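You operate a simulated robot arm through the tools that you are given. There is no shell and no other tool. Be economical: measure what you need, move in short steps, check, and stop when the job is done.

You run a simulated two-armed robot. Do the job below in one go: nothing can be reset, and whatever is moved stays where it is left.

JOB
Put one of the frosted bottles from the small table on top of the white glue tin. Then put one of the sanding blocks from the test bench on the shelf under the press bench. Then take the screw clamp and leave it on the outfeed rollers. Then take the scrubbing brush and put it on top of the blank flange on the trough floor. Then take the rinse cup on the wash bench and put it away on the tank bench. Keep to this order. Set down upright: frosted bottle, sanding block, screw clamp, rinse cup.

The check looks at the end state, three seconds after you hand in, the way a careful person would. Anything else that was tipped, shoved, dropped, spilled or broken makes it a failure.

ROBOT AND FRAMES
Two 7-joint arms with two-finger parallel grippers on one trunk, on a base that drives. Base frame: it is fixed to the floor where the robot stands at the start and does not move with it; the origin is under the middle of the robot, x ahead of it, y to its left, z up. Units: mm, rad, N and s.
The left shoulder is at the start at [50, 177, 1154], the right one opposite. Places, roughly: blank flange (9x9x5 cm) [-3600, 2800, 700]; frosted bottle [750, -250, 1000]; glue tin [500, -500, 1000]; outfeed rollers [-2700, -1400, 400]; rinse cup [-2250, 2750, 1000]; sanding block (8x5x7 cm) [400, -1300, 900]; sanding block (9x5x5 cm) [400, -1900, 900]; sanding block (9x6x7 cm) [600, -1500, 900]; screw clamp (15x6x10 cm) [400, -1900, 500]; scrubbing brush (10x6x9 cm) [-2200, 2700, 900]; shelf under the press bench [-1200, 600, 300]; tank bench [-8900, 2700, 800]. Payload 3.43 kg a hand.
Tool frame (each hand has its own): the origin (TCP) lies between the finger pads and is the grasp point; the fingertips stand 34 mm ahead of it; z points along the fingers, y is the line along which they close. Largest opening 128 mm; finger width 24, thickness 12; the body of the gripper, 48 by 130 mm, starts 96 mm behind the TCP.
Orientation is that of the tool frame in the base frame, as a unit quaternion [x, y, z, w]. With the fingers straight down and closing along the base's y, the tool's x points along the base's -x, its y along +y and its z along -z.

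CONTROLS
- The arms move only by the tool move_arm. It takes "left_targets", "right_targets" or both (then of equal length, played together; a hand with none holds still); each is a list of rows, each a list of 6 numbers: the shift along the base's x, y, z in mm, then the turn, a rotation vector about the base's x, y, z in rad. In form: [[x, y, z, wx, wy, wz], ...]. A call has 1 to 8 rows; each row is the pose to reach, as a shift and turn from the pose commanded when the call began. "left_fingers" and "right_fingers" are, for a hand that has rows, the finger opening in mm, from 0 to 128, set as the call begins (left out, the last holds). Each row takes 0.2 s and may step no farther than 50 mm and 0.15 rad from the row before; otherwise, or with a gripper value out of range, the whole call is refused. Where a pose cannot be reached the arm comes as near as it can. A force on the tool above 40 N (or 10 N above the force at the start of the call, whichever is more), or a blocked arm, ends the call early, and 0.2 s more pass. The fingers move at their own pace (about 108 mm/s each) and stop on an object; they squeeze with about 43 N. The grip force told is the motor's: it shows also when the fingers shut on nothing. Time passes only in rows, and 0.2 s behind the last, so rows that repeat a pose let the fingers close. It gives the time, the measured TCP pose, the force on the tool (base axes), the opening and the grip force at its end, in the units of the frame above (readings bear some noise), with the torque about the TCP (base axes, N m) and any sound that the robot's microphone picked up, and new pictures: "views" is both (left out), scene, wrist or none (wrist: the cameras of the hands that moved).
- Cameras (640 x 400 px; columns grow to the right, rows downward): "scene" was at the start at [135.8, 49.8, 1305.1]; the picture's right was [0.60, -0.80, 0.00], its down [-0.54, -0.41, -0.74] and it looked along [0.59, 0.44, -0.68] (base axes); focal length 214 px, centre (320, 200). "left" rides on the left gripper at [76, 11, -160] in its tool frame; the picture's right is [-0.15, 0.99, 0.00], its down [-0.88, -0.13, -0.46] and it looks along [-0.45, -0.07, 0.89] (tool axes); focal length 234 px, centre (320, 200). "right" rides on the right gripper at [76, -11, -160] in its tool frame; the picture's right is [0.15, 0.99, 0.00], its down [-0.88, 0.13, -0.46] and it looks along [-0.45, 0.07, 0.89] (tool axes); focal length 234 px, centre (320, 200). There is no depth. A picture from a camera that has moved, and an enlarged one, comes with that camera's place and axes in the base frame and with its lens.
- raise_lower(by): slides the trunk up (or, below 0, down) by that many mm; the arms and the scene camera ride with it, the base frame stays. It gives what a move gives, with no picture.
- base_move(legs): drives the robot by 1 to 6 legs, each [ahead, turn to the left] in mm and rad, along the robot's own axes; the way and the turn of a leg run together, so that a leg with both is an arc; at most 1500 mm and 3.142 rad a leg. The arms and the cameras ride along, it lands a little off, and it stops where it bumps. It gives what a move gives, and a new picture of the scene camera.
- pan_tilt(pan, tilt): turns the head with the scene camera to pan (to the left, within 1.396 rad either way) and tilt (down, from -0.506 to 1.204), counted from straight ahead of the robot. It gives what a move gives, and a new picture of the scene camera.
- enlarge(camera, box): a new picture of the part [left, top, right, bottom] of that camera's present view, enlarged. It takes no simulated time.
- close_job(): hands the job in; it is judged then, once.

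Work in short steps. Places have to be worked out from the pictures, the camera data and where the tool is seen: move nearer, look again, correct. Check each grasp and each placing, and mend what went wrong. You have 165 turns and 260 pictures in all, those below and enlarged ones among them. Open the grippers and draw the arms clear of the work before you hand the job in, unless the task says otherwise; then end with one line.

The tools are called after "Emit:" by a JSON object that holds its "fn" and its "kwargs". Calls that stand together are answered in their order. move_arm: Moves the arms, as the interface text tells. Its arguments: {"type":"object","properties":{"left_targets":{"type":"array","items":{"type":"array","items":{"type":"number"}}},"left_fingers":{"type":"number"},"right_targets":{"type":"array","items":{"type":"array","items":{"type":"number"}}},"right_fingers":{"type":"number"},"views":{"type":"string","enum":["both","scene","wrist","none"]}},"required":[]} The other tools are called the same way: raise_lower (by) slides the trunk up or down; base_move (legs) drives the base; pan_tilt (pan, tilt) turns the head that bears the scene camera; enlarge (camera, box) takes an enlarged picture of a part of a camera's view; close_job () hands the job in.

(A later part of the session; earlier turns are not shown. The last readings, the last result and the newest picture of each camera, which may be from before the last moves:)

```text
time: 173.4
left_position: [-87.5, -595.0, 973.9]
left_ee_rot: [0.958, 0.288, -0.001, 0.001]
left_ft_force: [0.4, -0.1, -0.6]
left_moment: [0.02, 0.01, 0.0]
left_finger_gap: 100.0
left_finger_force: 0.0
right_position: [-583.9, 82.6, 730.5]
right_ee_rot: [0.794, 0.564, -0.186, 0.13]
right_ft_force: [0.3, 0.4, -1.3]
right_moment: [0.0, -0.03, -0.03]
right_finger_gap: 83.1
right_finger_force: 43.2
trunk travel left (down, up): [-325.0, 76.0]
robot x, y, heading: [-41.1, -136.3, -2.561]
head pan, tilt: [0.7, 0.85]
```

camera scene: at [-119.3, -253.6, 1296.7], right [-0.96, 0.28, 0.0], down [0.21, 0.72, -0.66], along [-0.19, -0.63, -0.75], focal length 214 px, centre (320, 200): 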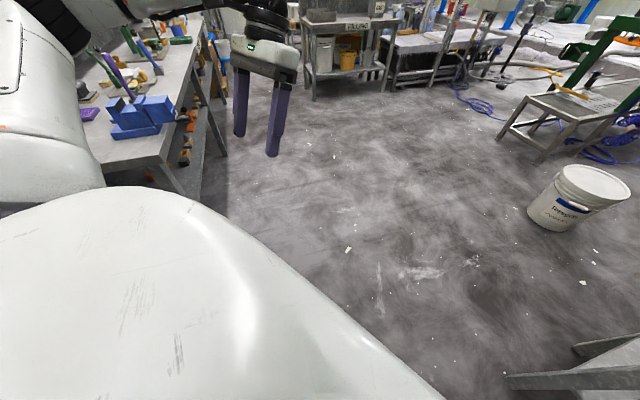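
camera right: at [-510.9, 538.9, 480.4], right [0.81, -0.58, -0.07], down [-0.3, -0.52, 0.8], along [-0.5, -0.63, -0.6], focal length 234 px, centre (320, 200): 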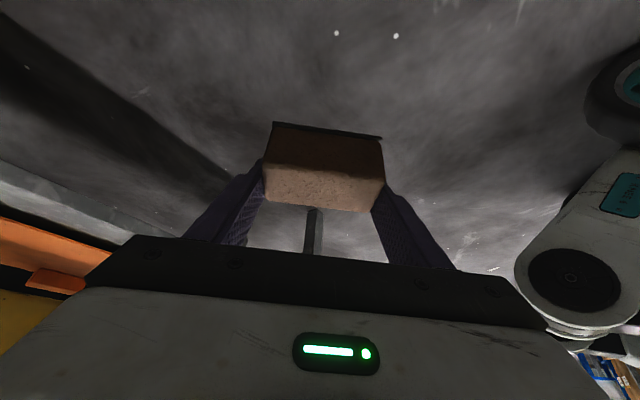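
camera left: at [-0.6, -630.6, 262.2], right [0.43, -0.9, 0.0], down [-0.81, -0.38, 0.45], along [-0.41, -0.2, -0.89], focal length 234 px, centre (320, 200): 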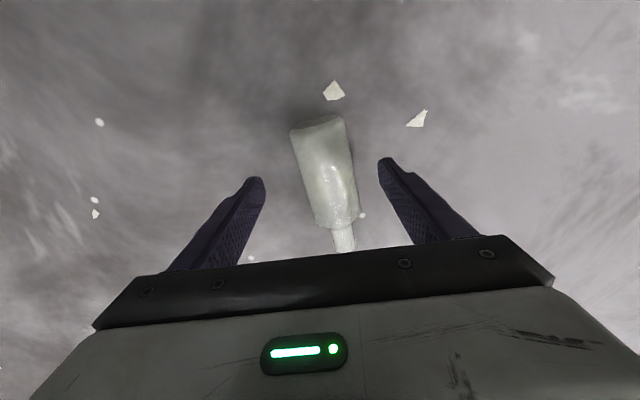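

To pass safely above the table items I raise the left hand 70 mm more before the base manoeuvre.

Emit:
{"fn": "move_arm", "kwargs": {"left_targets": [[15, 30, 25, 0, 0, 0], [30, 60, 45, 0, 0, 0], [30, 60, 90, 0, 0, 0], [30, 60, 130, 0, 0, 0], [30, 60, 130, 0, 0, 0]], "views": "none"}}

```text
time: 174.6
left_position: [-60.7, -530.2, 1103.0]
left_ee_rot: [0.958, 0.288, 0.002, 0.001]
left_ft_force: [-0.6, 0.2, 0.3]
left_moment: [0.0, 0.01, 0.0]
left_finger_gap: 100.3
left_finger_force: 0.0
left hand out of reach, approached as far as the arm can: row 2
right_position: [-582.7, 83.6, 729.9]
right_ee_rot: [0.794, 0.564, -0.187, 0.131]
right_ft_force: [0.1, 0.9, -0.2]
right_moment: [-0.03, -0.01, 0.03]
right_finger_gap: 83.1
right_finger_force: 43.2
trunk travel left (down, up): [-325.0, 76.0]
robot x, y, heading: [-39.7, -135.5, -2.56]
head pan, tilt: [0.7, 0.85]
```

The left hand is at z=1103, above all table items. I now shift the base to ≈(10,-337), heading -2.8.

Emit:
{"fn": "base_move", "kwargs": {"legs": [[0, 1.235], [205, 0], [0, -1.475]]}}

```text
time: 182.9
left_position: [-96.2, -709.2, 1101.7]
left_ee_rot: [0.984, 0.176, 0.0, 0.0]
left_ft_force: [0.3, 0.5, 0.0]
left_moment: [-0.01, -0.05, 0.02]
left_finger_gap: 100.2
left_finger_force: 0.0
right_position: [-465.9, 8.6, 731.8]
right_ee_rot: [0.853, 0.469, -0.2, 0.108]
right_ft_force: [1.0, -0.6, -0.4]
right_moment: [-0.03, -0.01, 0.0]
right_finger_gap: 82.9
right_finger_force: 43.4
trunk travel left (down, up): [-325.0, 76.0]
robot x, y, heading: [16.0, -336.1, -2.79]
head pan, tilt: [0.7, 0.85]
camera scene: at [-90.7, -425.1, 1296.6], right [-0.87, 0.5, 0.0], down [0.37, 0.65, -0.66], along [-0.33, -0.57, -0.75], focal length 214 px, centre (320, 200)
```

scene: 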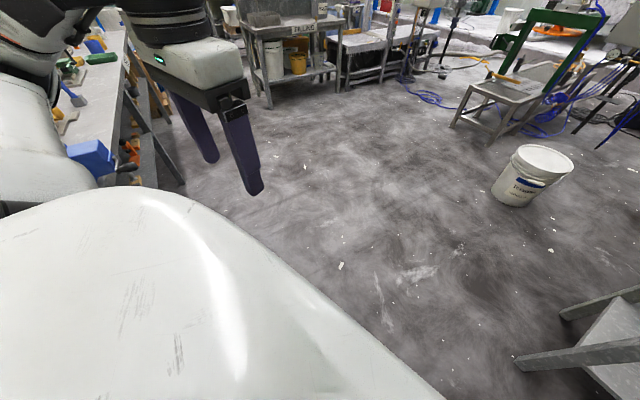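

Positioned: left hand almost above the bottle. I lower the trunk and then the hand, in the open between the tables.

Emit:
{"fn": "raise_lower", "kwargs": {"by": -325}}

Emit:
{"fn": "move_arm", "kwargs": {"left_targets": [[5, 10, -45, 0, 0, 0.1], [10, 20, -90, 0, 0, 0.2], [14, 30, -135, 0, 0, 0.28], [14, 30, -184, 0, 0, 0.28], [14, 30, -233, 0, 0, 0.28], [14, 30, -282, 0, 0, 0.28], [14, 30, -331, 0, 0, 0.28], [14, 30, -380, 0, 0, 0.28]], "views": "both"}}

```text
time: 186.2
left_position: [-97.6, -709.8, 776.7]
left_ee_rot: [0.984, 0.177, -0.001, 0.0]
left_ft_force: [0.3, -0.2, -0.6]
left_moment: [0.02, 0.01, 0.0]
left_finger_gap: 99.8
left_finger_force: 0.1
right_position: [-465.2, 7.6, 406.2]
right_ee_rot: [0.853, 0.469, -0.2, 0.108]
right_ft_force: [-0.2, -0.7, -0.7]
right_moment: [0.02, -0.01, -0.02]
right_finger_gap: 83.4
right_finger_force: 43.6
trunk travel left (down, up): [0.0, 401.0]
robot x, y, heading: [17.1, -339.3, -2.792]
head pan, tilt: [0.7, 0.85]
```

```text
time: 187.9
left_position: [-83.0, -682.0, 396.3]
left_ee_rot: [0.95, 0.312, -0.001, 0.0]
left_ft_force: [-0.3, 0.1, 0.2]
left_moment: [0.0, 0.04, -0.04]
left_finger_gap: 100.1
left_finger_force: 0.0
left hand out of reach, approached as far as the arm can: row 2, 3, 4, 5, 6, 7
right_position: [-465.8, 8.9, 405.9]
right_ee_rot: [0.853, 0.47, -0.2, 0.108]
right_ft_force: [-0.5, 0.8, -0.5]
right_moment: [-0.03, 0.01, 0.0]
right_finger_gap: 83.2
right_finger_force: 43.1
trunk travel left (down, up): [0.0, 401.0]
robot x, y, heading: [14.8, -328.9, -2.787]
head pan, tilt: [0.7, 0.85]
camera scene: at [-90.6, -425.1, 971.7], right [-0.87, 0.49, 0.0], down [0.37, 0.65, -0.66], along [-0.33, -0.57, -0.75], focal length 214 px, centre (320, 200)
camera left: at [-13.7, -645.7, 556.3], right [0.47, -0.88, 0.0], down [-0.79, -0.42, 0.46], along [-0.4, -0.21, -0.89], focal length 234 px, centre (320, 200)
```

scene: 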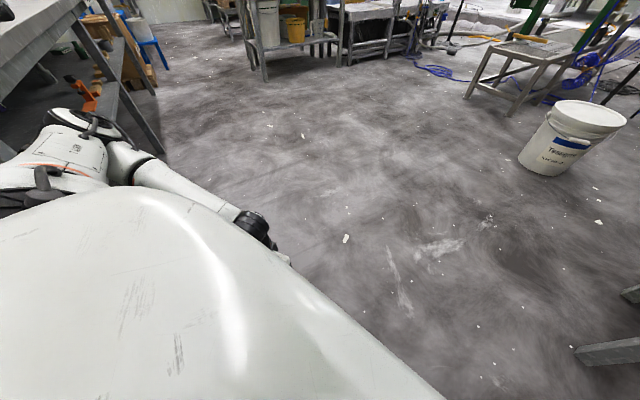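
left: 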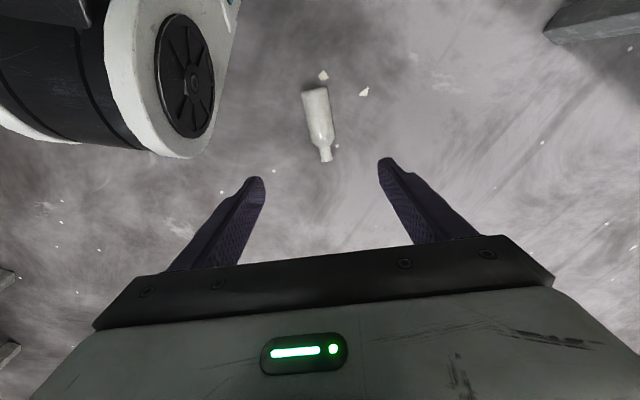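

Bottle and tool axes are aligned; the body centre is at ≈(-69,-668). I descend over it to z≈80, then the last part slowly.

Emit:
{"fn": "move_arm", "kwargs": {"left_targets": [[7, 7, -40, 0, 0, 0], [13, 13, -85, 0, 0, 0], [13, 13, -133, 0, 0, 0], [13, 13, -181, 0, 0, 0], [13, 13, -229, 0, 0, 0], [13, 13, -277, 0, 0, 0], [13, 13, -305, 0, 0, 0], [13, 13, -305, 0, 0, 0]], "views": "wrist"}}

```text
time: 189.8
left_position: [-67.2, -669.4, 95.4]
left_ee_rot: [0.95, 0.312, -0.001, 0.001]
left_ft_force: [-1.3, -5.2, 1.1]
left_moment: [0.94, -0.32, -0.36]
left_finger_gap: 99.9
left_finger_force: 0.2
right_position: [-464.6, 7.8, 406.4]
right_ee_rot: [0.853, 0.47, -0.2, 0.109]
right_ft_force: [-0.2, -0.3, -0.2]
right_moment: [-0.02, -0.01, -0.01]
right_finger_gap: 83.1
right_finger_force: 43.2
trunk travel left (down, up): [0.0, 401.0]
robot x, y, heading: [14.9, -333.0, -2.787]
head pan, tilt: [0.7, 0.85]
camera left: at [2.0, -632.6, 254.5], right [0.47, -0.88, 0.0], down [-0.79, -0.42, 0.46], along [-0.4, -0.21, -0.89], focal length 234 px, centre (320, 200)
```

left: 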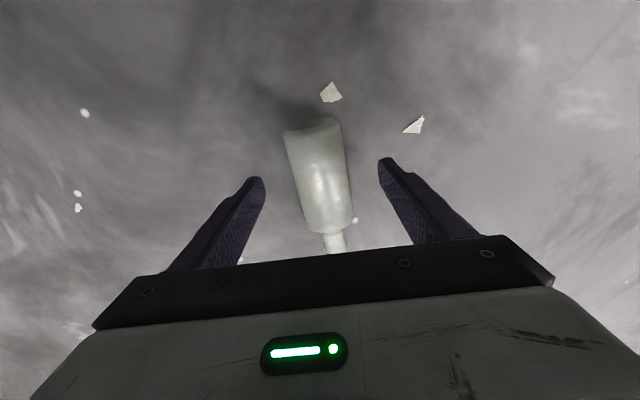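

Light contact with something (5 N, probably the base cover). Body centre refined to (-77,-674), which also moves away from the base; I continue down slowly.

Emit:
{"fn": "move_arm", "kwargs": {"left_targets": [[-10, -5, 0, 0, 0, 0], [-10, -5, -20, 0, 0, 0], [-10, -5, -35, 0, 0, 0], [-10, -5, -50, 0, 0, 0], [-10, -5, -50, 0, 0, 0]], "views": "wrist"}}

```text
time: 190.9
left_position: [-82.0, -672.6, 42.8]
left_ee_rot: [0.95, 0.312, 0.0, 0.0]
left_ft_force: [-0.1, 0.2, 0.1]
left_moment: [0.0, 0.04, -0.02]
left_finger_gap: 100.0
left_finger_force: 0.1
right_position: [-464.6, 7.9, 404.9]
right_ee_rot: [0.853, 0.47, -0.2, 0.109]
right_ft_force: [0.3, -0.5, -1.1]
right_moment: [0.02, 0.01, -0.01]
right_finger_gap: 83.2
right_finger_force: 43.2
trunk travel left (down, up): [0.0, 401.0]
robot x, y, heading: [12.3, -335.6, -2.788]
head pan, tilt: [0.7, 0.85]
camera left: at [-13.1, -636.4, 202.5], right [0.47, -0.88, 0.0], down [-0.79, -0.42, 0.46], along [-0.4, -0.21, -0.89], focal length 234 px, centre (320, 200)
```

left: 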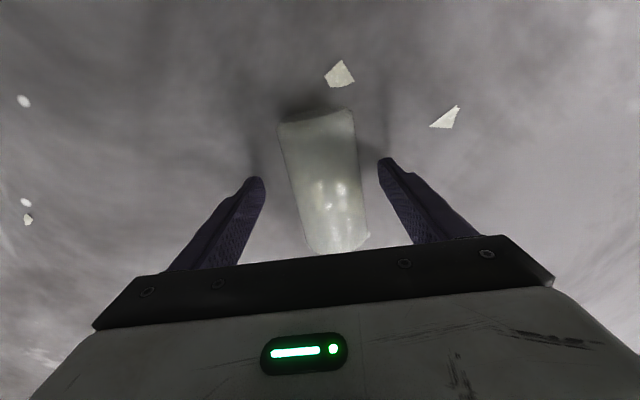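

At z=43 with the bottle between the fingers; I close.

Emit:
{"fn": "move_arm", "kwargs": {"left_targets": [[4, 2, -2, 0, 0, 0], [4, 2, -2, 0, 0, 0], [4, 2, -2, 0, 0, 0], [4, 2, -2, 0, 0, 0]], "left_fingers": 40, "views": "wrist"}}

```text
time: 191.9
left_position: [-78.2, -671.3, 41.1]
left_ee_rot: [0.95, 0.313, -0.001, 0.0]
left_ft_force: [-0.1, -1.1, 1.4]
left_moment: [-0.07, 0.13, 0.01]
left_finger_gap: 53.6
left_finger_force: 42.8
right_position: [-464.9, 7.6, 406.2]
right_ee_rot: [0.853, 0.47, -0.2, 0.108]
right_ft_force: [-0.4, 0.1, -0.7]
right_moment: [0.0, -0.02, -0.03]
right_finger_gap: 83.0
right_finger_force: 43.4
trunk travel left (down, up): [0.0, 401.0]
robot x, y, heading: [11.5, -331.4, -2.786]
head pan, tilt: [0.7, 0.85]
camera left: at [-8.9, -634.5, 200.6], right [0.47, -0.88, 0.0], down [-0.79, -0.42, 0.46], along [-0.4, -0.21, -0.89], focal length 234 px, centre (320, 200)
```

left: 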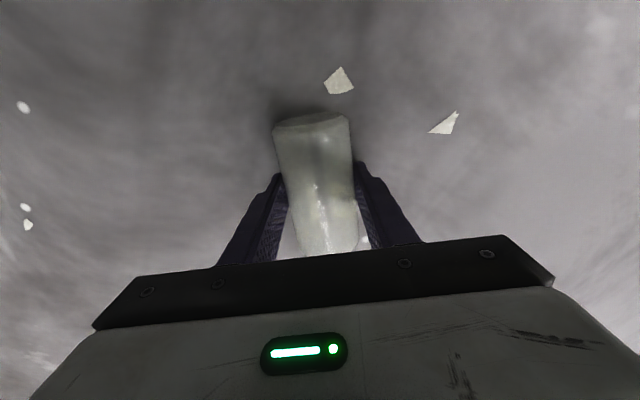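

The bottle is gripped (53.6 mm) with its neck pointing away from the robot. I lift it well off the floor and check.

Emit:
{"fn": "move_arm", "kwargs": {"left_targets": [[0, 0, 30, 0, 0, 0], [-5, -2, 75, 0, 0, 0], [-10, -5, 120, 0, 0, 0], [-15, -8, 165, 0, 0, 0], [-20, -10, 210, 0, 0, -0.1], [-25, -12, 255, 0, 0, -0.2], [-30, -15, 300, 0, 0, -0.3], [-30, -15, 348, 0, 0, -0.4]], "views": "both"}}

```text
time: 193.8
left_position: [-104.3, -683.8, 390.5]
left_ee_rot: [0.993, 0.116, 0.0, 0.0]
left_ft_force: [0.3, 0.0, -0.4]
left_moment: [0.01, -0.02, 0.02]
left_finger_gap: 53.7
left_finger_force: 42.7
right_position: [-465.2, 8.6, 405.3]
right_ee_rot: [0.853, 0.469, -0.2, 0.108]
right_ft_force: [-0.6, -0.6, -0.3]
right_moment: [0.0, 0.02, 0.0]
right_finger_gap: 83.1
right_finger_force: 43.6
trunk travel left (down, up): [0.0, 401.0]
robot x, y, heading: [14.0, -329.8, -2.787]
head pan, tilt: [0.7, 0.85]
camera scene: at [-90.7, -425.3, 971.6], right [-0.87, 0.5, 0.0], down [0.37, 0.65, -0.66], along [-0.33, -0.57, -0.75], focal length 214 px, centre (320, 200)
camera left: at [-27.1, -677.0, 550.0], right [0.09, -1.0, 0.0], down [-0.89, -0.08, 0.46], along [-0.45, -0.04, -0.89], focal length 234 px, centre (320, 200)
```

scene: 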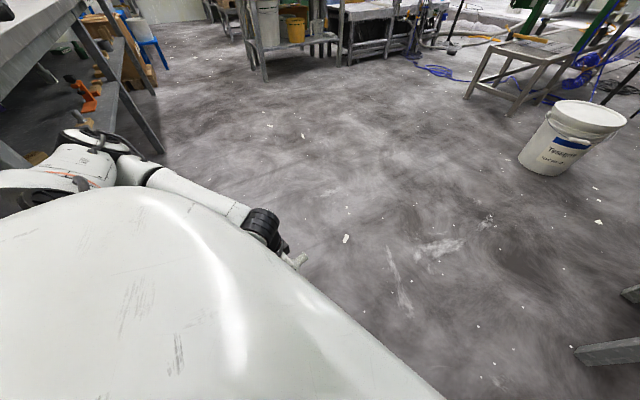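
left: 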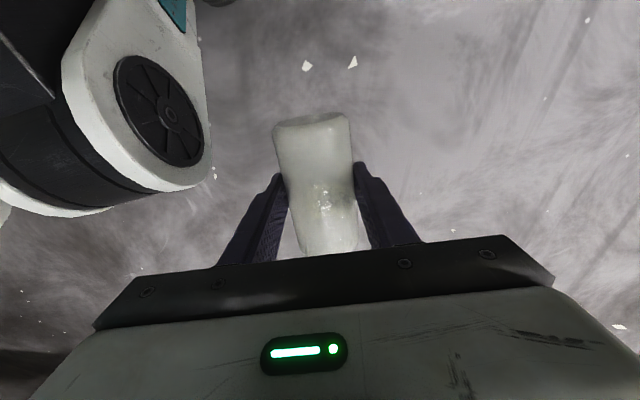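

Bottle is held well. Now I extend the hand forward while tilting it up towards horizontal, which turns the bottle upright.

Emit:
{"fn": "move_arm", "kwargs": {"left_targets": [[-44, -13, 15, -0.03, 0.126, 0], [-88, -26, 30, -0.06, 0.253, 0], [-132, -39, 45, -0.09, 0.379, 0], [-176, -52, 60, -0.12, 0.506, 0], [-220, -65, 75, -0.15, 0.632, 0], [-264, -78, 90, -0.179, 0.759, 0], [-308, -91, 105, -0.209, 0.885, 0], [-352, -104, 120, -0.239, 1.012, 0]], "views": "both"}}

```text
time: 195.6
left_position: [-455.0, -785.4, 505.1]
left_ee_rot: [0.863, 0.098, -0.492, 0.057]
left_ft_force: [0.0, -1.6, 0.8]
left_moment: [0.13, -0.11, -0.16]
left_finger_gap: 53.6
left_finger_force: 42.7
left hand out of reach, approached as far as the arm can: row 8
right_position: [-466.5, 8.2, 405.4]
right_ee_rot: [0.853, 0.469, -0.201, 0.108]
right_ft_force: [0.6, 0.0, -0.4]
right_moment: [-0.01, -0.04, -0.03]
right_finger_gap: 83.1
right_finger_force: 43.2
trunk travel left (down, up): [0.0, 401.0]
robot x, y, heading: [12.4, -332.4, -2.79]
head pan, tilt: [0.7, 0.85]
camera scene: at [-90.9, -424.5, 972.0], right [-0.87, 0.5, 0.0], down [0.37, 0.65, -0.66], along [-0.33, -0.57, -0.75], focal length 214 px, centre (320, 200)
camera left: at [-278.5, -757.0, 522.0], right [0.15, -0.98, 0.13], down [-0.08, 0.12, 0.99], along [-0.99, -0.16, -0.07], focal length 234 px, centre (320, 200)
```

scene: 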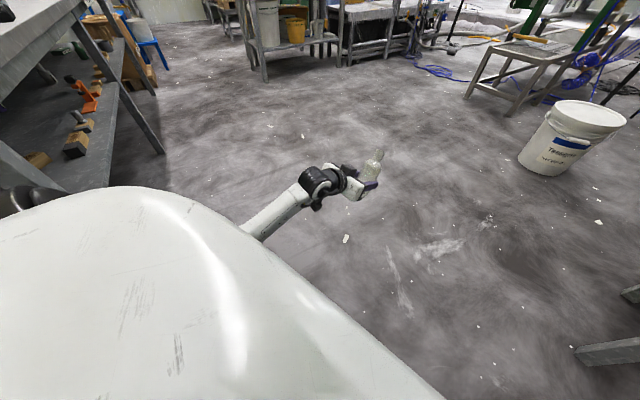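
left: 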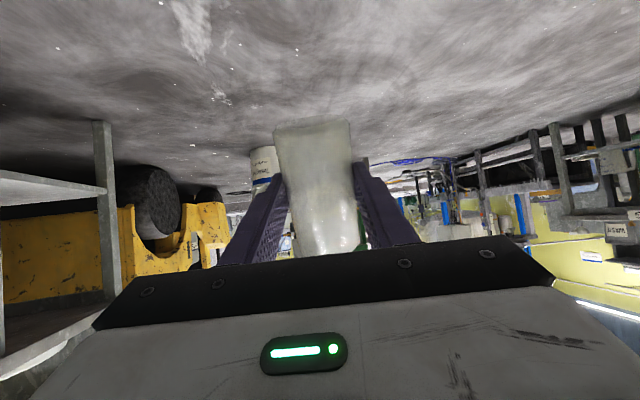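

It works when the arm is extended: tilt is now 59°. I continue the remaining 0.53 rad while rising.

Emit:
{"fn": "move_arm", "kwargs": {"left_targets": [[10, 3, 30, -0.03, 0.13, 0], [20, 6, 60, -0.06, 0.26, 0], [20, 6, 90, -0.09, 0.39, 0], [20, 6, 120, -0.12, 0.52, 0], [20, 6, 150, -0.12, 0.52, 0], [20, 6, 150, -0.12, 0.52, 0]], "views": "both"}}

```text
time: 196.9
left_position: [-431.1, -794.1, 657.5]
left_ee_rot: [-0.701, -0.082, 0.704, -0.076]
left_ft_force: [-0.7, -0.3, -1.0]
left_moment: [0.0, -0.01, -0.01]
left_finger_gap: 53.8
left_finger_force: 42.7
left hand out of reach, approached as far as the arm can: row 1, 2, 3, 4, 5, 6
right_position: [-465.7, 8.1, 405.8]
right_ee_rot: [0.853, 0.469, -0.2, 0.109]
right_ft_force: [-0.2, -0.1, -0.9]
right_moment: [0.01, 0.02, 0.0]
right_finger_gap: 83.3
right_finger_force: 43.6
trunk travel left (down, up): [0.0, 401.0]
robot x, y, heading: [17.5, -334.2, -2.783]
head pan, tilt: [0.7, 0.85]
camera scene: at [-90.7, -425.3, 971.6], right [-0.87, 0.5, 0.0], down [0.37, 0.65, -0.66], along [-0.33, -0.57, -0.75], focal length 214 px, centre (320, 200)
camera left: at [-271.8, -769.4, 581.0], right [0.22, -0.97, 0.14], down [0.42, 0.22, 0.88], along [-0.88, -0.14, 0.45], focal length 234 px, centre (320, 200)
```

scene: 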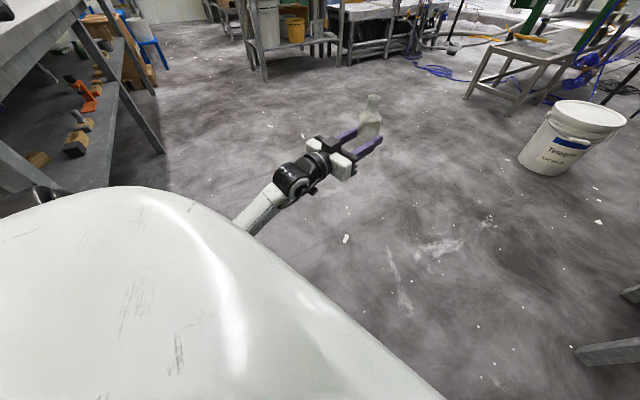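
left: 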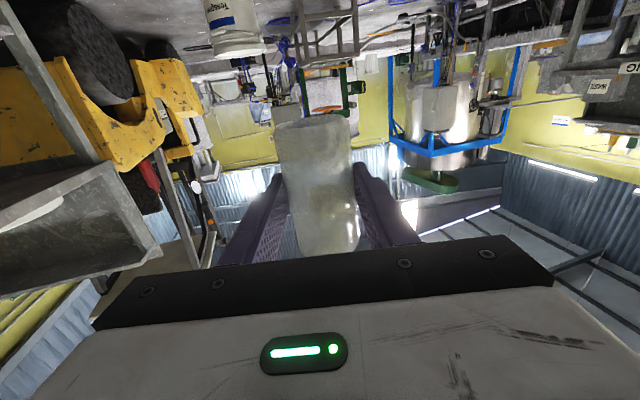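

The bottle is upright, tool horizontal, at rel (580,276); its base is ≈52 mm below the TCP. To set it back on the tin I need TCP z≈960, so I raise the trunk first.

Emit:
{"fn": "raise_lower", "kwargs": {"by": 350}}

Emit:
{"fn": "base_move", "kwargs": {"legs": [[0, 0.38], [695, 0], [0, 1.4], [0, 1.385]]}}

```text
time: 200.4
left_position: [-431.0, -794.5, 1008.3]
left_ee_rot: [-0.702, -0.082, 0.704, -0.076]
left_ft_force: [-0.2, 0.3, -0.7]
left_moment: [0.04, -0.05, 0.0]
left_finger_gap: 53.5
left_finger_force: 42.8
right_position: [-465.3, 8.2, 756.1]
right_ee_rot: [0.853, 0.47, -0.201, 0.108]
right_ft_force: [0.5, 0.5, -1.4]
right_moment: [0.0, 0.02, 0.01]
right_finger_gap: 83.2
right_finger_force: 43.2
trunk travel left (down, up): [-350.0, 51.0]
robot x, y, heading: [16.2, -332.8, -2.787]
head pan, tilt: [0.7, 0.85]
```

```text
time: 212.2
left_position: [-72.9, -349.0, 1008.2]
left_ee_rot: [-0.078, 0.702, 0.073, 0.704]
left_ft_force: [-0.4, 0.5, -1.7]
left_moment: [0.02, 0.02, 0.02]
left_finger_gap: 53.4
left_finger_force: 42.7
right_position: [-45.3, -1151.7, 754.7]
right_ee_rot: [-0.465, 0.855, 0.107, 0.201]
right_ft_force: [0.1, 0.4, -0.7]
right_moment: [0.03, 0.05, 0.01]
right_finger_gap: 83.4
right_finger_force: 43.5
trunk travel left (down, up): [-350.0, 51.0]
robot x, y, heading: [-525.1, -807.8, 0.345]
head pan, tilt: [0.7, 0.85]
camera scene: at [-417.8, -715.2, 1321.6], right [0.86, -0.5, 0.0], down [-0.38, -0.65, -0.66], along [0.33, 0.57, -0.75], focal length 214 px, centre (320, 200)
```

scene: 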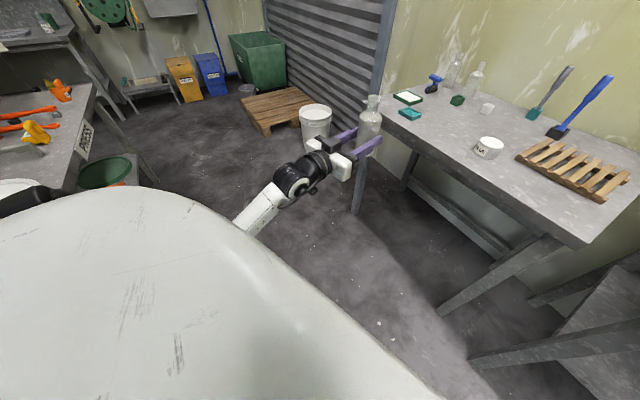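

The pose survived the drive; the tin and other things on the table look in place, though the tin may have shifted. I drive to ≈(-209,-684) and look at the tin before turning in.

Emit:
{"fn": "base_move", "kwargs": {"legs": [[0, 0.03], [330, 0]]}}

Emit:
{"fn": "pan_tilt", "kwargs": {"pan": -0.3, "tilt": 0.6}}

```text
time: 214.3
left_position: [120.7, -252.9, 1006.6]
left_ee_rot: [-0.09, 0.701, 0.083, 0.702]
left_ft_force: [0.3, -0.2, 0.1]
left_moment: [-0.01, 0.02, -0.04]
left_finger_gap: 53.0
left_finger_force: 43.1
right_position: [168.6, -1061.4, 752.7]
right_ee_rot: [-0.48, 0.85, 0.106, 0.192]
right_ft_force: [0.6, -1.3, -1.4]
right_moment: [0.29, 0.11, 0.07]
right_finger_gap: 83.2
right_finger_force: 42.8
trunk travel left (down, up): [-350.0, 51.0]
robot x, y, heading: [-312.7, -727.1, 0.369]
head pan, tilt: [0.7, 0.85]
stopped in leg 2: the force on the tool passed its limit (the readings are from after the stop); the commanded pose is now the measured one
camera scene: at [-212.2, -630.1, 1321.7], right [0.88, -0.48, 0.0], down [-0.36, -0.66, -0.66], along [0.31, 0.58, -0.75], focal length 214 px, centre (320, 200)
```

scene: 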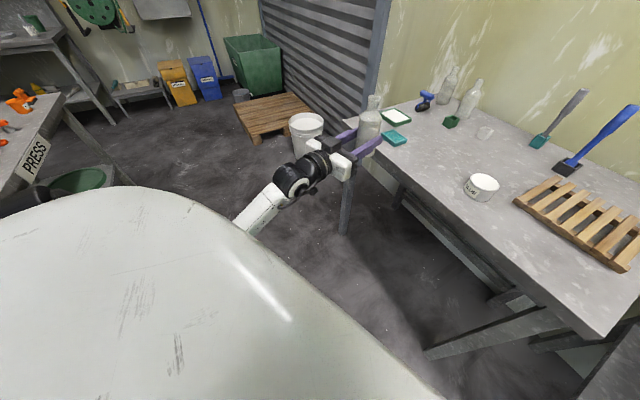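

```text
time: 215.6
left_position: [121.2, -251.8, 1007.5]
left_ee_rot: [-0.09, 0.701, 0.084, 0.702]
left_ft_force: [0.5, 0.4, -0.9]
left_moment: [-0.03, 0.04, -0.02]
left_finger_gap: 53.0
left_finger_force: 43.7
right_position: [169.3, -1061.7, 752.3]
right_ee_rot: [-0.479, 0.85, 0.105, 0.192]
right_ft_force: [-1.4, -2.8, -3.1]
right_moment: [0.62, -0.19, 0.08]
right_finger_gap: 82.9
right_finger_force: 42.7
trunk travel left (down, up): [-350.0, 51.0]
robot x, y, heading: [-309.6, -722.3, 0.374]
head pan, tilt: [-0.3, 0.6]
camera scene: at [-161.0, -692.1, 1342.5], right [0.08, -1.0, 0.0], down [-0.56, -0.04, -0.82], along [0.82, 0.06, -0.57], focal length 214 px, centre (320, 200)
```

scene: 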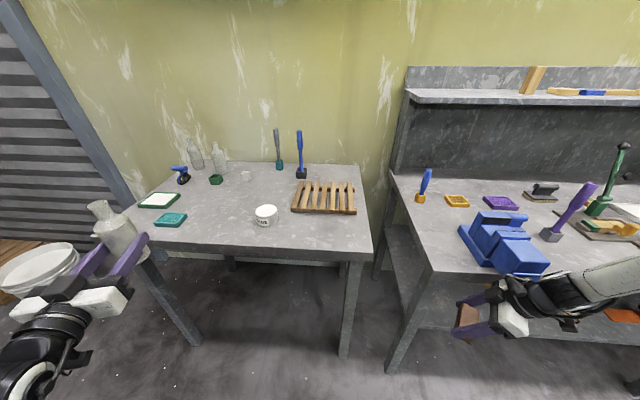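

The right hand (block) touched the vise's crank region at low force. I back off 80 mm and then pull the right hand further back.

Emit:
{"fn": "base_move", "kwargs": {"legs": [[-80, 0]]}}

Emit:
{"fn": "enlarge", "kwargs": {"camera": "scene", "box": [400, 170, 600, 370]}}

```text
time: 216.6
left_position: [47.7, -279.5, 1006.3]
left_ee_rot: [-0.09, 0.701, 0.084, 0.703]
left_ft_force: [-0.5, 0.0, -1.0]
left_moment: [0.0, 0.0, -0.02]
left_finger_gap: 53.3
left_finger_force: 42.6
right_position: [97.3, -1089.3, 752.2]
right_ee_rot: [-0.48, 0.849, 0.106, 0.192]
right_ft_force: [-1.3, 0.1, 0.4]
right_moment: [0.01, -0.01, 0.0]
right_finger_gap: 83.5
right_finger_force: 43.1
trunk travel left (down, up): [-350.0, 51.0]
robot x, y, heading: [-387.0, -754.2, 0.377]
head pan, tilt: [-0.3, 0.6]
camera scene: at [-234.4, -720.3, 1342.7], right [0.08, -1.0, 0.0], down [-0.56, -0.04, -0.83], along [0.82, 0.06, -0.56], focal length 214 px, centre (320, 200)
```

scene: 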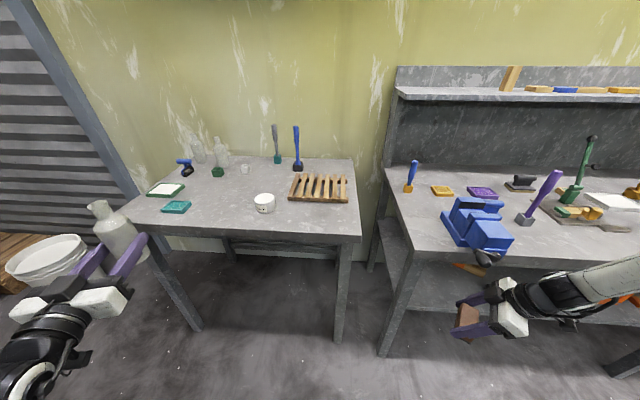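

```text
2.00 times, centred on (500, 270) of scene
camera zoom: at [-234.4, -720.3, 1342.7], right [0.08, -1.0, 0.0], down [-0.56, -0.04, -0.83], along [0.82, 0.06, -0.56], focal length 429 px, centre (-40, 60)
```

zoom: 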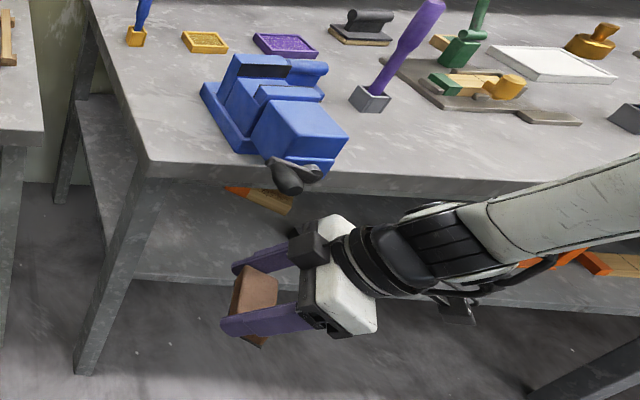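

The vise and bench are undisturbed and the block is still in the fingers. I turn to heading 0 here, which swings the right hand away from the bench, and then draw it back.

Emit:
{"fn": "base_move", "kwargs": {"legs": [[0, -0.377]]}}

Emit:
{"fn": "move_arm", "kwargs": {"right_targets": [[-30, 0, 20, 0, 0, 0], [-65, 0, 45, 0, 0, 0], [-100, 0, 70, 0, 0, 0], [-100, 0, 70, 0, 0, 0]], "views": "wrist"}}

```text
time: 218.2
left_position: [192.5, -475.5, 1007.7]
left_ee_rot: [0.044, 0.705, -0.049, 0.706]
left_ft_force: [-0.2, -0.4, -1.0]
left_moment: [0.0, 0.05, 0.01]
left_finger_gap: 53.3
left_finger_force: 43.2
right_position: [-62.0, -1243.3, 751.9]
right_ee_rot: [-0.311, 0.925, 0.068, 0.209]
right_ft_force: [-0.2, 0.7, -0.7]
right_moment: [0.03, -0.01, 0.02]
right_finger_gap: 83.0
right_finger_force: 43.2
trunk travel left (down, up): [-350.0, 51.0]
robot x, y, heading: [-386.1, -756.7, 0.002]
head pan, tilt: [-0.3, 0.6]
camera scene: at [-232.6, -779.4, 1342.5], right [-0.3, -0.95, 0.0], down [-0.54, 0.17, -0.83], along [0.79, -0.25, -0.56], focal length 214 px, centre (320, 200)
```

scene: 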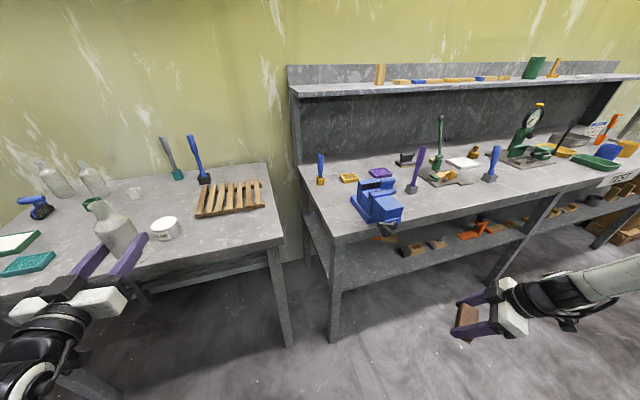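

```text
time: 219.2
left_position: [192.2, -474.1, 1005.8]
left_ee_rot: [0.044, 0.706, -0.049, 0.706]
left_ft_force: [-0.9, 0.5, -0.3]
left_moment: [-0.02, 0.03, -0.02]
left_finger_gap: 52.9
left_finger_force: 42.5
right_position: [-161.2, -1242.8, 823.1]
right_ee_rot: [-0.311, 0.925, 0.068, 0.209]
right_ft_force: [0.7, 0.0, -0.8]
right_moment: [0.02, -0.03, -0.03]
right_finger_gap: 83.2
right_finger_force: 42.5
trunk travel left (down, up): [-350.0, 51.0]
robot x, y, heading: [-385.3, -750.1, -0.002]
head pan, tilt: [-0.3, 0.6]
camera right: at [-263.5, -1333.9, 935.4], right [-0.7, 0.71, -0.07], down [0.4, 0.47, 0.79], along [0.59, 0.53, -0.61], focal length 234 px, centre (320, 200)
```

right: 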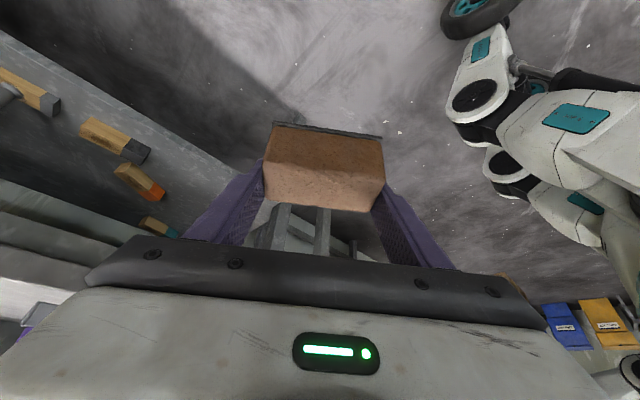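

The block is unchanged in its grip. I drive 130 mm ahead, bottle base ≈47 mm above the tin's height, and look at tin and bottle together.

Emit:
{"fn": "base_move", "kwargs": {"legs": [[130, 0]]}}

Emit:
{"fn": "pan_tilt", "kwargs": {"pan": 0.3, "tilt": 0.65}}

Emit:
{"fn": "enlarge", "kwargs": {"camera": "scene", "box": [240, 120, 400, 260]}}

```text
time: 220.4
left_position: [319.9, -474.4, 1006.8]
left_ee_rot: [0.045, 0.706, -0.05, 0.705]
left_ft_force: [1.1, 0.2, -1.0]
left_moment: [0.0, 0.03, 0.03]
left_finger_gap: 52.7
left_finger_force: 43.4
right_position: [-33.6, -1242.5, 822.5]
right_ee_rot: [-0.311, 0.925, 0.067, 0.208]
right_ft_force: [-0.2, 0.7, -0.1]
right_moment: [0.02, 0.0, -0.01]
right_finger_gap: 83.2
right_finger_force: 43.1
trunk travel left (down, up): [-350.0, 51.0]
robot x, y, heading: [-260.0, -751.4, -0.004]
head pan, tilt: [-0.3, 0.6]
camera scene: at [-104.5, -779.6, 1342.4], right [-0.3, -0.95, 0.0], down [-0.54, 0.17, -0.82], along [0.79, -0.25, -0.57], focal length 214 px, centre (320, 200)
```

scene: 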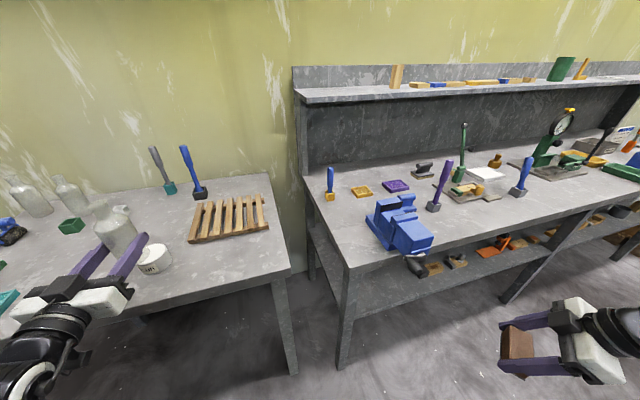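

```text
time: 221.4
left_position: [318.2, -475.1, 1007.5]
left_ee_rot: [0.044, 0.705, -0.05, 0.706]
left_ft_force: [-0.7, 0.5, -1.5]
left_moment: [0.05, 0.02, 0.0]
left_finger_gap: 53.2
left_finger_force: 43.1
right_position: [-35.7, -1244.2, 822.1]
right_ee_rot: [-0.311, 0.925, 0.068, 0.208]
right_ft_force: [-0.3, 0.8, -1.4]
right_moment: [-0.01, 0.04, 0.0]
right_finger_gap: 83.2
right_finger_force: 42.8
trunk travel left (down, up): [-350.0, 51.0]
robot x, y, heading: [-259.5, -752.5, 0.0]
head pan, tilt: [0.3, 0.649]
camera scene: at [-106.6, -727.8, 1338.2], right [0.29, -0.96, 0.0], down [-0.58, -0.18, -0.8], along [0.76, 0.23, -0.6], focal length 214 px, centre (320, 200)
```

scene: 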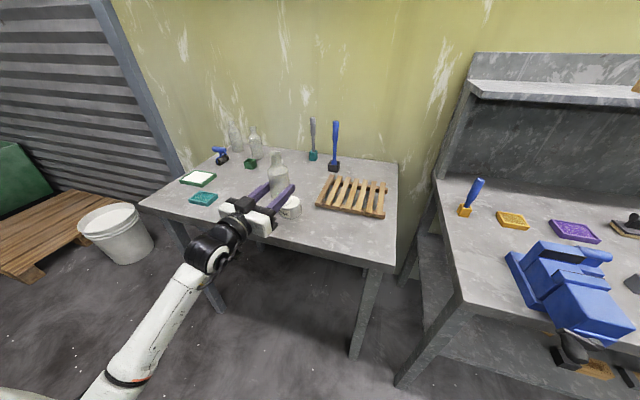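

```text
2.86 times, centred on (320, 190) of scene
camera zoom: at [-106.6, -727.8, 1338.2], right [0.29, -0.96, 0.0], down [-0.58, -0.18, -0.8], along [0.76, 0.23, -0.6], focal length 613 px, centre (320, 229)
```

zoom: 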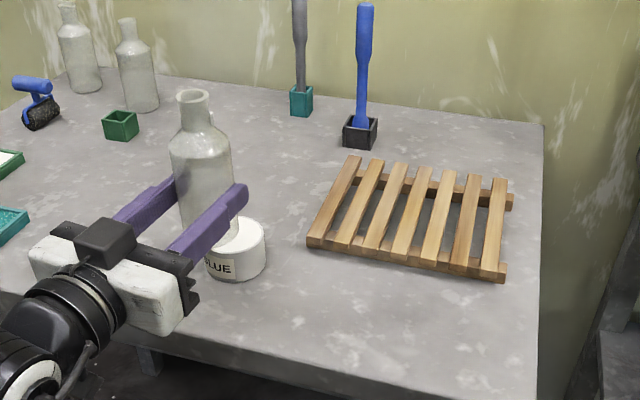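

The tin is at (394,-472), essentially unmoved. The bottle axis is now at ≈(332,-477), so I drive 60 mm ahead and lower the trunk 35 mm, then check.

Emit:
{"fn": "base_move", "kwargs": {"legs": [[61, 0]]}}

Emit:
{"fn": "raise_lower", "kwargs": {"by": -33}}

Emit:
{"fn": "enlarge", "kwargs": {"camera": "scene", "box": [200, 140, 328, 240]}}

```text
time: 222.4
left_position: [382.0, -475.7, 1007.2]
left_ee_rot: [0.044, 0.706, -0.05, 0.705]
left_ft_force: [0.3, -0.8, -2.2]
left_moment: [0.0, -0.03, 0.02]
left_finger_gap: 53.2
left_finger_force: 42.9
right_position: [26.8, -1245.4, 822.9]
right_ee_rot: [-0.31, 0.925, 0.068, 0.209]
right_ft_force: [-0.1, 0.1, -0.9]
right_moment: [-0.02, 0.02, -0.02]
right_finger_gap: 83.1
right_finger_force: 43.2
trunk travel left (down, up): [-350.0, 51.0]
robot x, y, heading: [-196.5, -750.0, -0.005]
head pan, tilt: [0.3, 0.649]
camera scene: at [-45.0, -728.2, 1338.1], right [0.29, -0.96, 0.0], down [-0.58, -0.18, -0.8], along [0.76, 0.23, -0.61], focal length 214 px, centre (320, 200)
```

scene: 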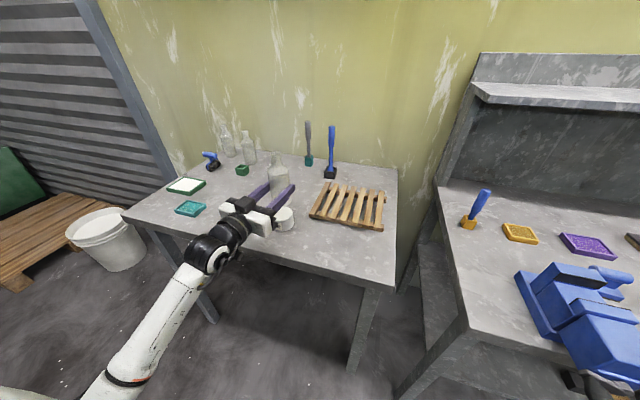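

```text
time: 223.2
left_position: [380.7, -475.9, 974.0]
left_ee_rot: [0.044, 0.705, -0.05, 0.706]
left_ft_force: [0.1, 0.6, -0.8]
left_moment: [0.01, -0.02, -0.02]
left_finger_gap: 53.1
left_finger_force: 43.0
right_position: [26.5, -1244.6, 789.4]
right_ee_rot: [-0.31, 0.925, 0.068, 0.209]
right_ft_force: [0.2, 0.2, -0.2]
right_moment: [-0.02, -0.01, -0.02]
right_finger_gap: 83.1
right_finger_force: 43.0
trunk travel left (down, up): [-317.0, 84.0]
robot x, y, heading: [-200.7, -750.7, -0.004]
head pan, tilt: [0.3, 0.649]
```

```text
4.00 times, centred on (264, 190) of scene
camera zoom: at [-46.0, -728.1, 1305.2], right [0.29, -0.96, 0.0], down [-0.58, -0.18, -0.8], along [0.76, 0.23, -0.6], focal length 858 px, centre (544, 240)
```

zoom: 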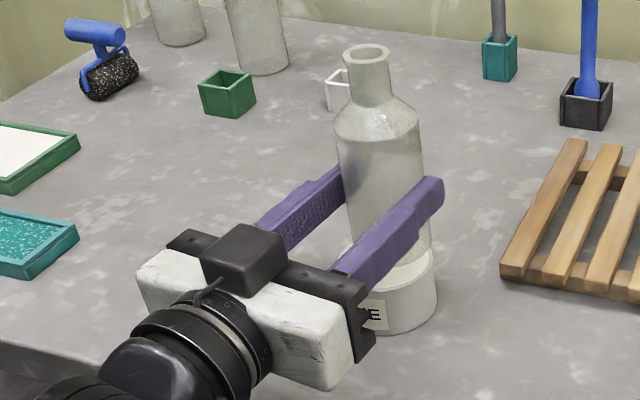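

The bottle is right above the tin, ~5 mm too far to -y. I correct that and lower in small steps to contact.

Emit:
{"fn": "move_arm", "kwargs": {"left_targets": [[0, 5, -2, 0, 0, 0], [0, 5, -5, 0, 0, 0], [0, 5, -8, 0, 0, 0], [0, 5, -10, 0, 0, 0], [0, 5, -12, 0, 0, 0], [0, 5, -14, 0, 0, 0], [0, 5, -16, 0, 0, 0]], "views": "none"}}

Emit:
{"fn": "enlarge", "kwargs": {"camera": "scene", "box": [200, 140, 328, 240]}}

```text
time: 224.8
left_position: [379.7, -470.5, 958.5]
left_ee_rot: [0.045, 0.705, -0.051, 0.706]
left_ft_force: [-0.1, 0.1, -2.5]
left_moment: [-0.01, -0.03, -0.02]
left_finger_gap: 53.0
left_finger_force: 42.9
right_position: [25.9, -1245.4, 789.3]
right_ee_rot: [-0.31, 0.925, 0.068, 0.209]
right_ft_force: [-0.8, -0.3, 0.4]
right_moment: [-0.03, 0.0, 0.01]
right_finger_gap: 82.9
right_finger_force: 43.3
trunk travel left (down, up): [-317.0, 84.0]
robot x, y, heading: [-197.4, -757.0, 0.004]
head pan, tilt: [0.3, 0.649]
```

```text
4.00 times, centred on (264, 190) of scene
camera zoom: at [-45.9, -728.2, 1305.2], right [0.29, -0.96, 0.0], down [-0.58, -0.18, -0.8], along [0.76, 0.23, -0.6], focal length 858 px, centre (544, 240)
```

zoom: 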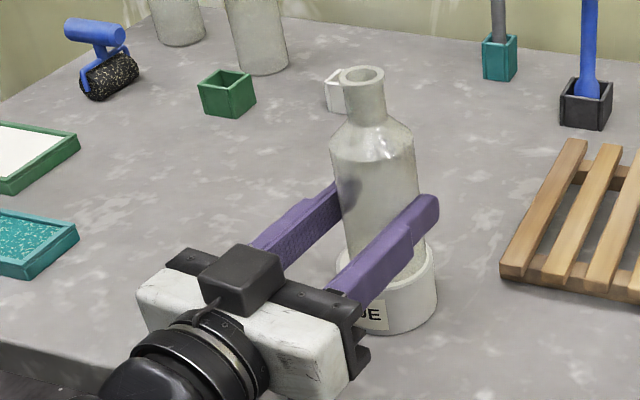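

Upright and centred, no contact yet. I keep lowering in small steps.

Emit:
{"fn": "move_arm", "kwargs": {"left_targets": [[0, 0, -2, 0, 0, 0], [0, 0, -4, 0, 0, 0], [0, 0, -6, 0, 0, 0], [0, 0, -7, 0, 0, 0], [0, 0, -8, 0, 0, 0]], "views": "none"}}

```text
time: 226.0
left_position: [377.6, -470.7, 956.4]
left_ee_rot: [0.045, 0.702, -0.049, 0.709]
left_ft_force: [-2.8, 1.3, 21.1]
left_moment: [0.3, 0.26, -0.01]
left_finger_gap: 53.2
left_finger_force: 43.3
right_position: [24.2, -1245.1, 789.8]
right_ee_rot: [-0.31, 0.925, 0.068, 0.21]
right_ft_force: [-0.4, -1.2, -0.9]
right_moment: [-0.02, 0.0, 0.01]
right_finger_gap: 83.1
right_finger_force: 43.2
trunk travel left (down, up): [-317.0, 84.0]
robot x, y, heading: [-198.6, -755.4, -0.007]
head pan, tilt: [0.3, 0.649]
```

Contact at 21 N. I ease up slightly and open to 100 mm.

Emit:
{"fn": "move_arm", "kwargs": {"left_targets": [[0, 0, 4, 0, 0, 0], [0, 0, 4, 0, 0, 0]], "views": "none"}}

Emit:
{"fn": "move_arm", "kwargs": {"left_targets": [[0, 0, 0, 0, 0, 0], [0, 0, 0, 0, 0, 0], [0, 0, 0, 0, 0, 0]], "left_fingers": 95, "views": "scene"}}

```text
time: 226.6
left_position: [380.2, -471.3, 955.0]
left_ee_rot: [0.045, 0.704, -0.049, 0.707]
left_ft_force: [4.6, 5.6, 15.5]
left_moment: [0.49, -0.34, -0.04]
left_finger_gap: 53.3
left_finger_force: 43.1
right_position: [24.8, -1245.1, 788.9]
right_ee_rot: [-0.31, 0.925, 0.067, 0.21]
right_ft_force: [-0.1, 0.5, -0.5]
right_moment: [0.01, -0.02, 0.02]
right_finger_gap: 83.3
right_finger_force: 42.9
trunk travel left (down, up): [-317.0, 84.0]
robot x, y, heading: [-197.0, -753.6, -0.002]
head pan, tilt: [0.3, 0.649]
```

```text
time: 227.4
left_position: [380.5, -472.3, 953.8]
left_ee_rot: [0.044, 0.706, -0.05, 0.705]
left_ft_force: [0.1, -0.9, -0.8]
left_moment: [0.03, -0.03, -0.02]
left_finger_gap: 95.2
left_finger_force: 0.0
right_position: [26.2, -1244.6, 789.6]
right_ee_rot: [-0.311, 0.925, 0.068, 0.209]
right_ft_force: [-0.1, -0.1, -0.1]
right_moment: [0.02, 0.01, 0.01]
right_finger_gap: 83.0
right_finger_force: 42.7
trunk travel left (down, up): [-317.0, 84.0]
robot x, y, heading: [-197.2, -754.4, -0.008]
head pan, tilt: [0.3, 0.649]
camera scene: at [-46.0, -728.2, 1305.2], right [0.29, -0.96, 0.0], down [-0.58, -0.18, -0.8], along [0.76, 0.23, -0.6], focal length 214 px, centre (320, 200)
```

scene: 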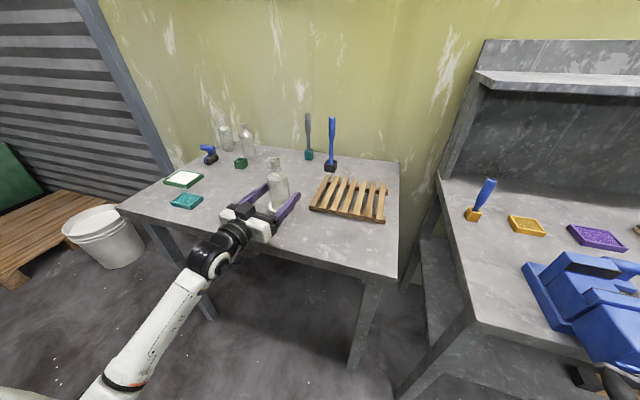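

The bottle stands free between the fingers. I withdraw along the tool axis.

Emit:
{"fn": "move_arm", "kwargs": {"left_targets": [[-30, 4, 0, 0, 0, 0], [-60, 8, 0, 0, 0, 0], [-95, 12, 0, 0, 0, 0], [-130, 17, 0, 0, 0, 0]], "views": "none"}}

Emit:
{"fn": "enlarge", "kwargs": {"camera": "scene", "box": [180, 110, 340, 240]}}

```text
time: 228.4
left_position: [248.6, -454.5, 957.0]
left_ee_rot: [0.044, 0.705, -0.05, 0.706]
left_ft_force: [-0.6, 0.7, -0.4]
left_moment: [-0.02, -0.02, -0.01]
left_finger_gap: 94.9
left_finger_force: 0.0
right_position: [26.3, -1244.4, 787.8]
right_ee_rot: [-0.31, 0.925, 0.067, 0.209]
right_ft_force: [0.3, 0.0, 0.1]
right_moment: [0.02, -0.01, 0.01]
right_finger_gap: 83.4
right_finger_force: 43.2
trunk travel left (down, up): [-317.0, 84.0]
robot x, y, heading: [-199.3, -750.8, -0.003]
head pan, tilt: [0.3, 0.649]
```

```text
3.08 times, centred on (260, 175) of scene
camera zoom: at [-46.3, -728.2, 1305.3], right [0.29, -0.96, 0.0], down [-0.58, -0.18, -0.8], along [0.76, 0.23, -0.6], focal length 660 px, centre (505, 277)
```

zoom: 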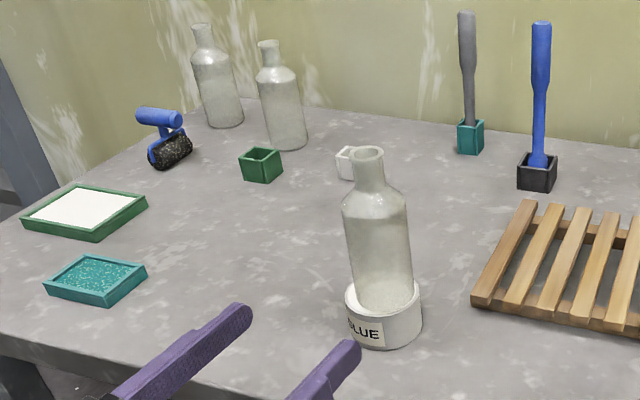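

The bottle is back upright on the tin and the table is in order. Now the block: keeping the trunk high, I back off and travel to the west, well clear of the tables, towards the press bench.

Emit:
{"fn": "base_move", "kwargs": {"legs": [[-410, 0], [0, 1.5708], [416, 0]]}}

```text
time: 236.9
left_position: [-900.1, 103.9, 956.7]
left_ee_rot: [-0.466, 0.531, 0.461, 0.536]
left_ft_force: [0.0, -0.1, 0.2]
left_moment: [0.02, 0.0, 0.05]
left_finger_gap: 95.0
left_finger_force: 0.1
right_position: [-110.5, -126.3, 789.0]
right_ee_rot: [0.872, -0.436, -0.196, -0.101]
right_ft_force: [0.6, -0.1, -0.9]
right_moment: [-0.03, 0.01, 0.02]
right_finger_gap: 83.0
right_finger_force: 43.1
trunk travel left (down, up): [-317.0, 84.0]
robot x, y, heading: [-599.7, -348.6, 1.565]
head pan, tilt: [0.3, 0.649]
camera scene: at [-627.6, -192.4, 1305.2], right [0.96, 0.29, 0.0], down [0.17, -0.58, -0.8], along [-0.23, 0.76, -0.6], focal length 214 px, centre (320, 200)
```

scene: 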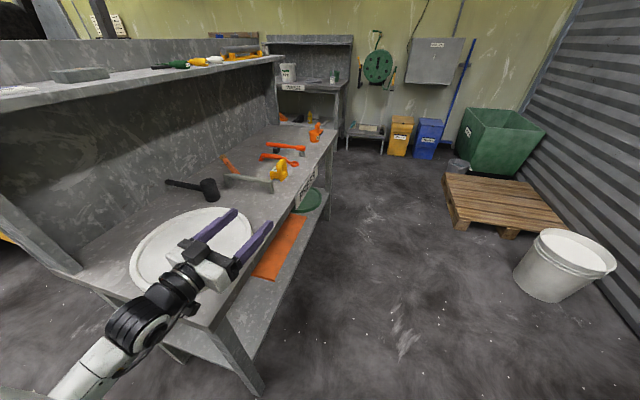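

Clear way. I turn to face -x, and then lower the trunk.

Emit:
{"fn": "base_move", "kwargs": {"legs": [[0, 1.577]]}}

Emit:
{"fn": "raise_lower", "kwargs": {"by": -317}}

Emit:
{"fn": "pan_tilt", "kwargs": {"pan": -0.35, "tilt": 0.75}}

```text
time: 241.1
left_position: [-1050.0, -646.6, 957.6]
left_ee_rot: [-0.705, 0.043, 0.706, 0.05]
left_ft_force: [0.4, -1.0, 0.1]
left_moment: [0.02, 0.02, -0.01]
left_finger_gap: 95.1
left_finger_force: 0.0
right_position: [-828.6, 144.7, 788.0]
right_ee_rot: [0.924, 0.312, -0.209, 0.068]
right_ft_force: [0.1, 0.3, -1.0]
right_moment: [0.0, 0.0, -0.02]
right_finger_gap: 83.2
right_finger_force: 43.2
trunk travel left (down, up): [-317.0, 84.0]
robot x, y, heading: [-603.6, -344.5, 3.144]
head pan, tilt: [0.3, 0.649]
camera scene: at [-756.5, -371.2, 1305.2], right [-0.29, 0.96, 0.0], down [0.58, 0.18, -0.8], along [-0.76, -0.23, -0.6], focal length 214 px, centre (320, 200)
```

scene: 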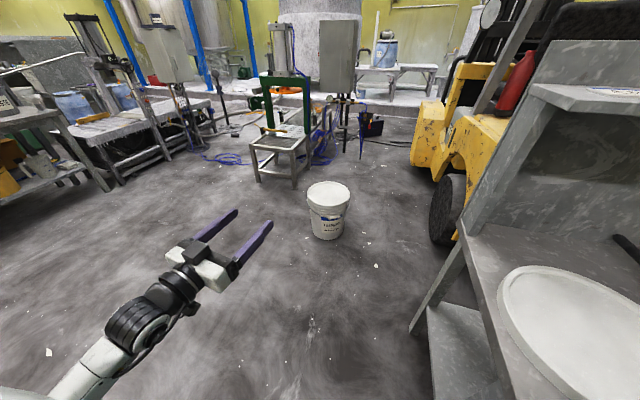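

```text
time: 244.2
left_position: [-1050.6, -645.7, 640.4]
left_ee_rot: [-0.705, 0.043, 0.706, 0.05]
left_ft_force: [-0.7, -0.7, 0.7]
left_moment: [-0.01, 0.04, 0.0]
left_finger_gap: 94.8
left_finger_force: 0.0
right_position: [-829.1, 144.7, 471.9]
right_ee_rot: [0.925, 0.311, -0.209, 0.067]
right_ft_force: [0.1, -0.6, -0.2]
right_moment: [0.01, 0.0, -0.01]
right_finger_gap: 83.1
right_finger_force: 43.0
trunk travel left (down, up): [0.0, 401.0]
robot x, y, heading: [-600.6, -347.2, 3.139]
head pan, tilt: [0.3, 0.649]
```

```text
time: 245.3
left_position: [-1049.6, -646.5, 640.5]
left_ee_rot: [-0.705, 0.043, 0.706, 0.049]
left_ft_force: [-0.2, 0.7, -0.6]
left_moment: [0.03, -0.04, -0.02]
left_finger_gap: 95.0
left_finger_force: 0.1
right_position: [-827.6, 145.7, 471.5]
right_ee_rot: [0.925, 0.311, -0.209, 0.068]
right_ft_force: [-0.7, 0.3, -1.3]
right_moment: [-0.06, -0.04, -0.01]
right_finger_gap: 83.0
right_finger_force: 43.7
trunk travel left (down, up): [0.0, 401.0]
robot x, y, heading: [-599.3, -347.7, 3.139]
head pan, tilt: [-0.351, 0.75]
camera scene: at [-751.3, -317.2, 979.7], right [0.34, 0.94, 0.0], down [0.64, -0.24, -0.73], along [-0.69, 0.25, -0.68], focal length 214 px, centre (320, 200)
```

scene: 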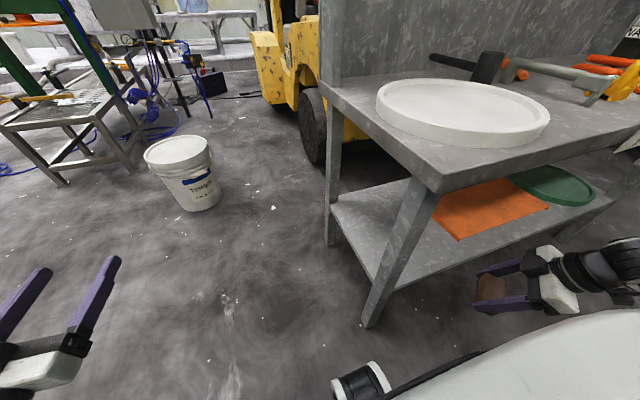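

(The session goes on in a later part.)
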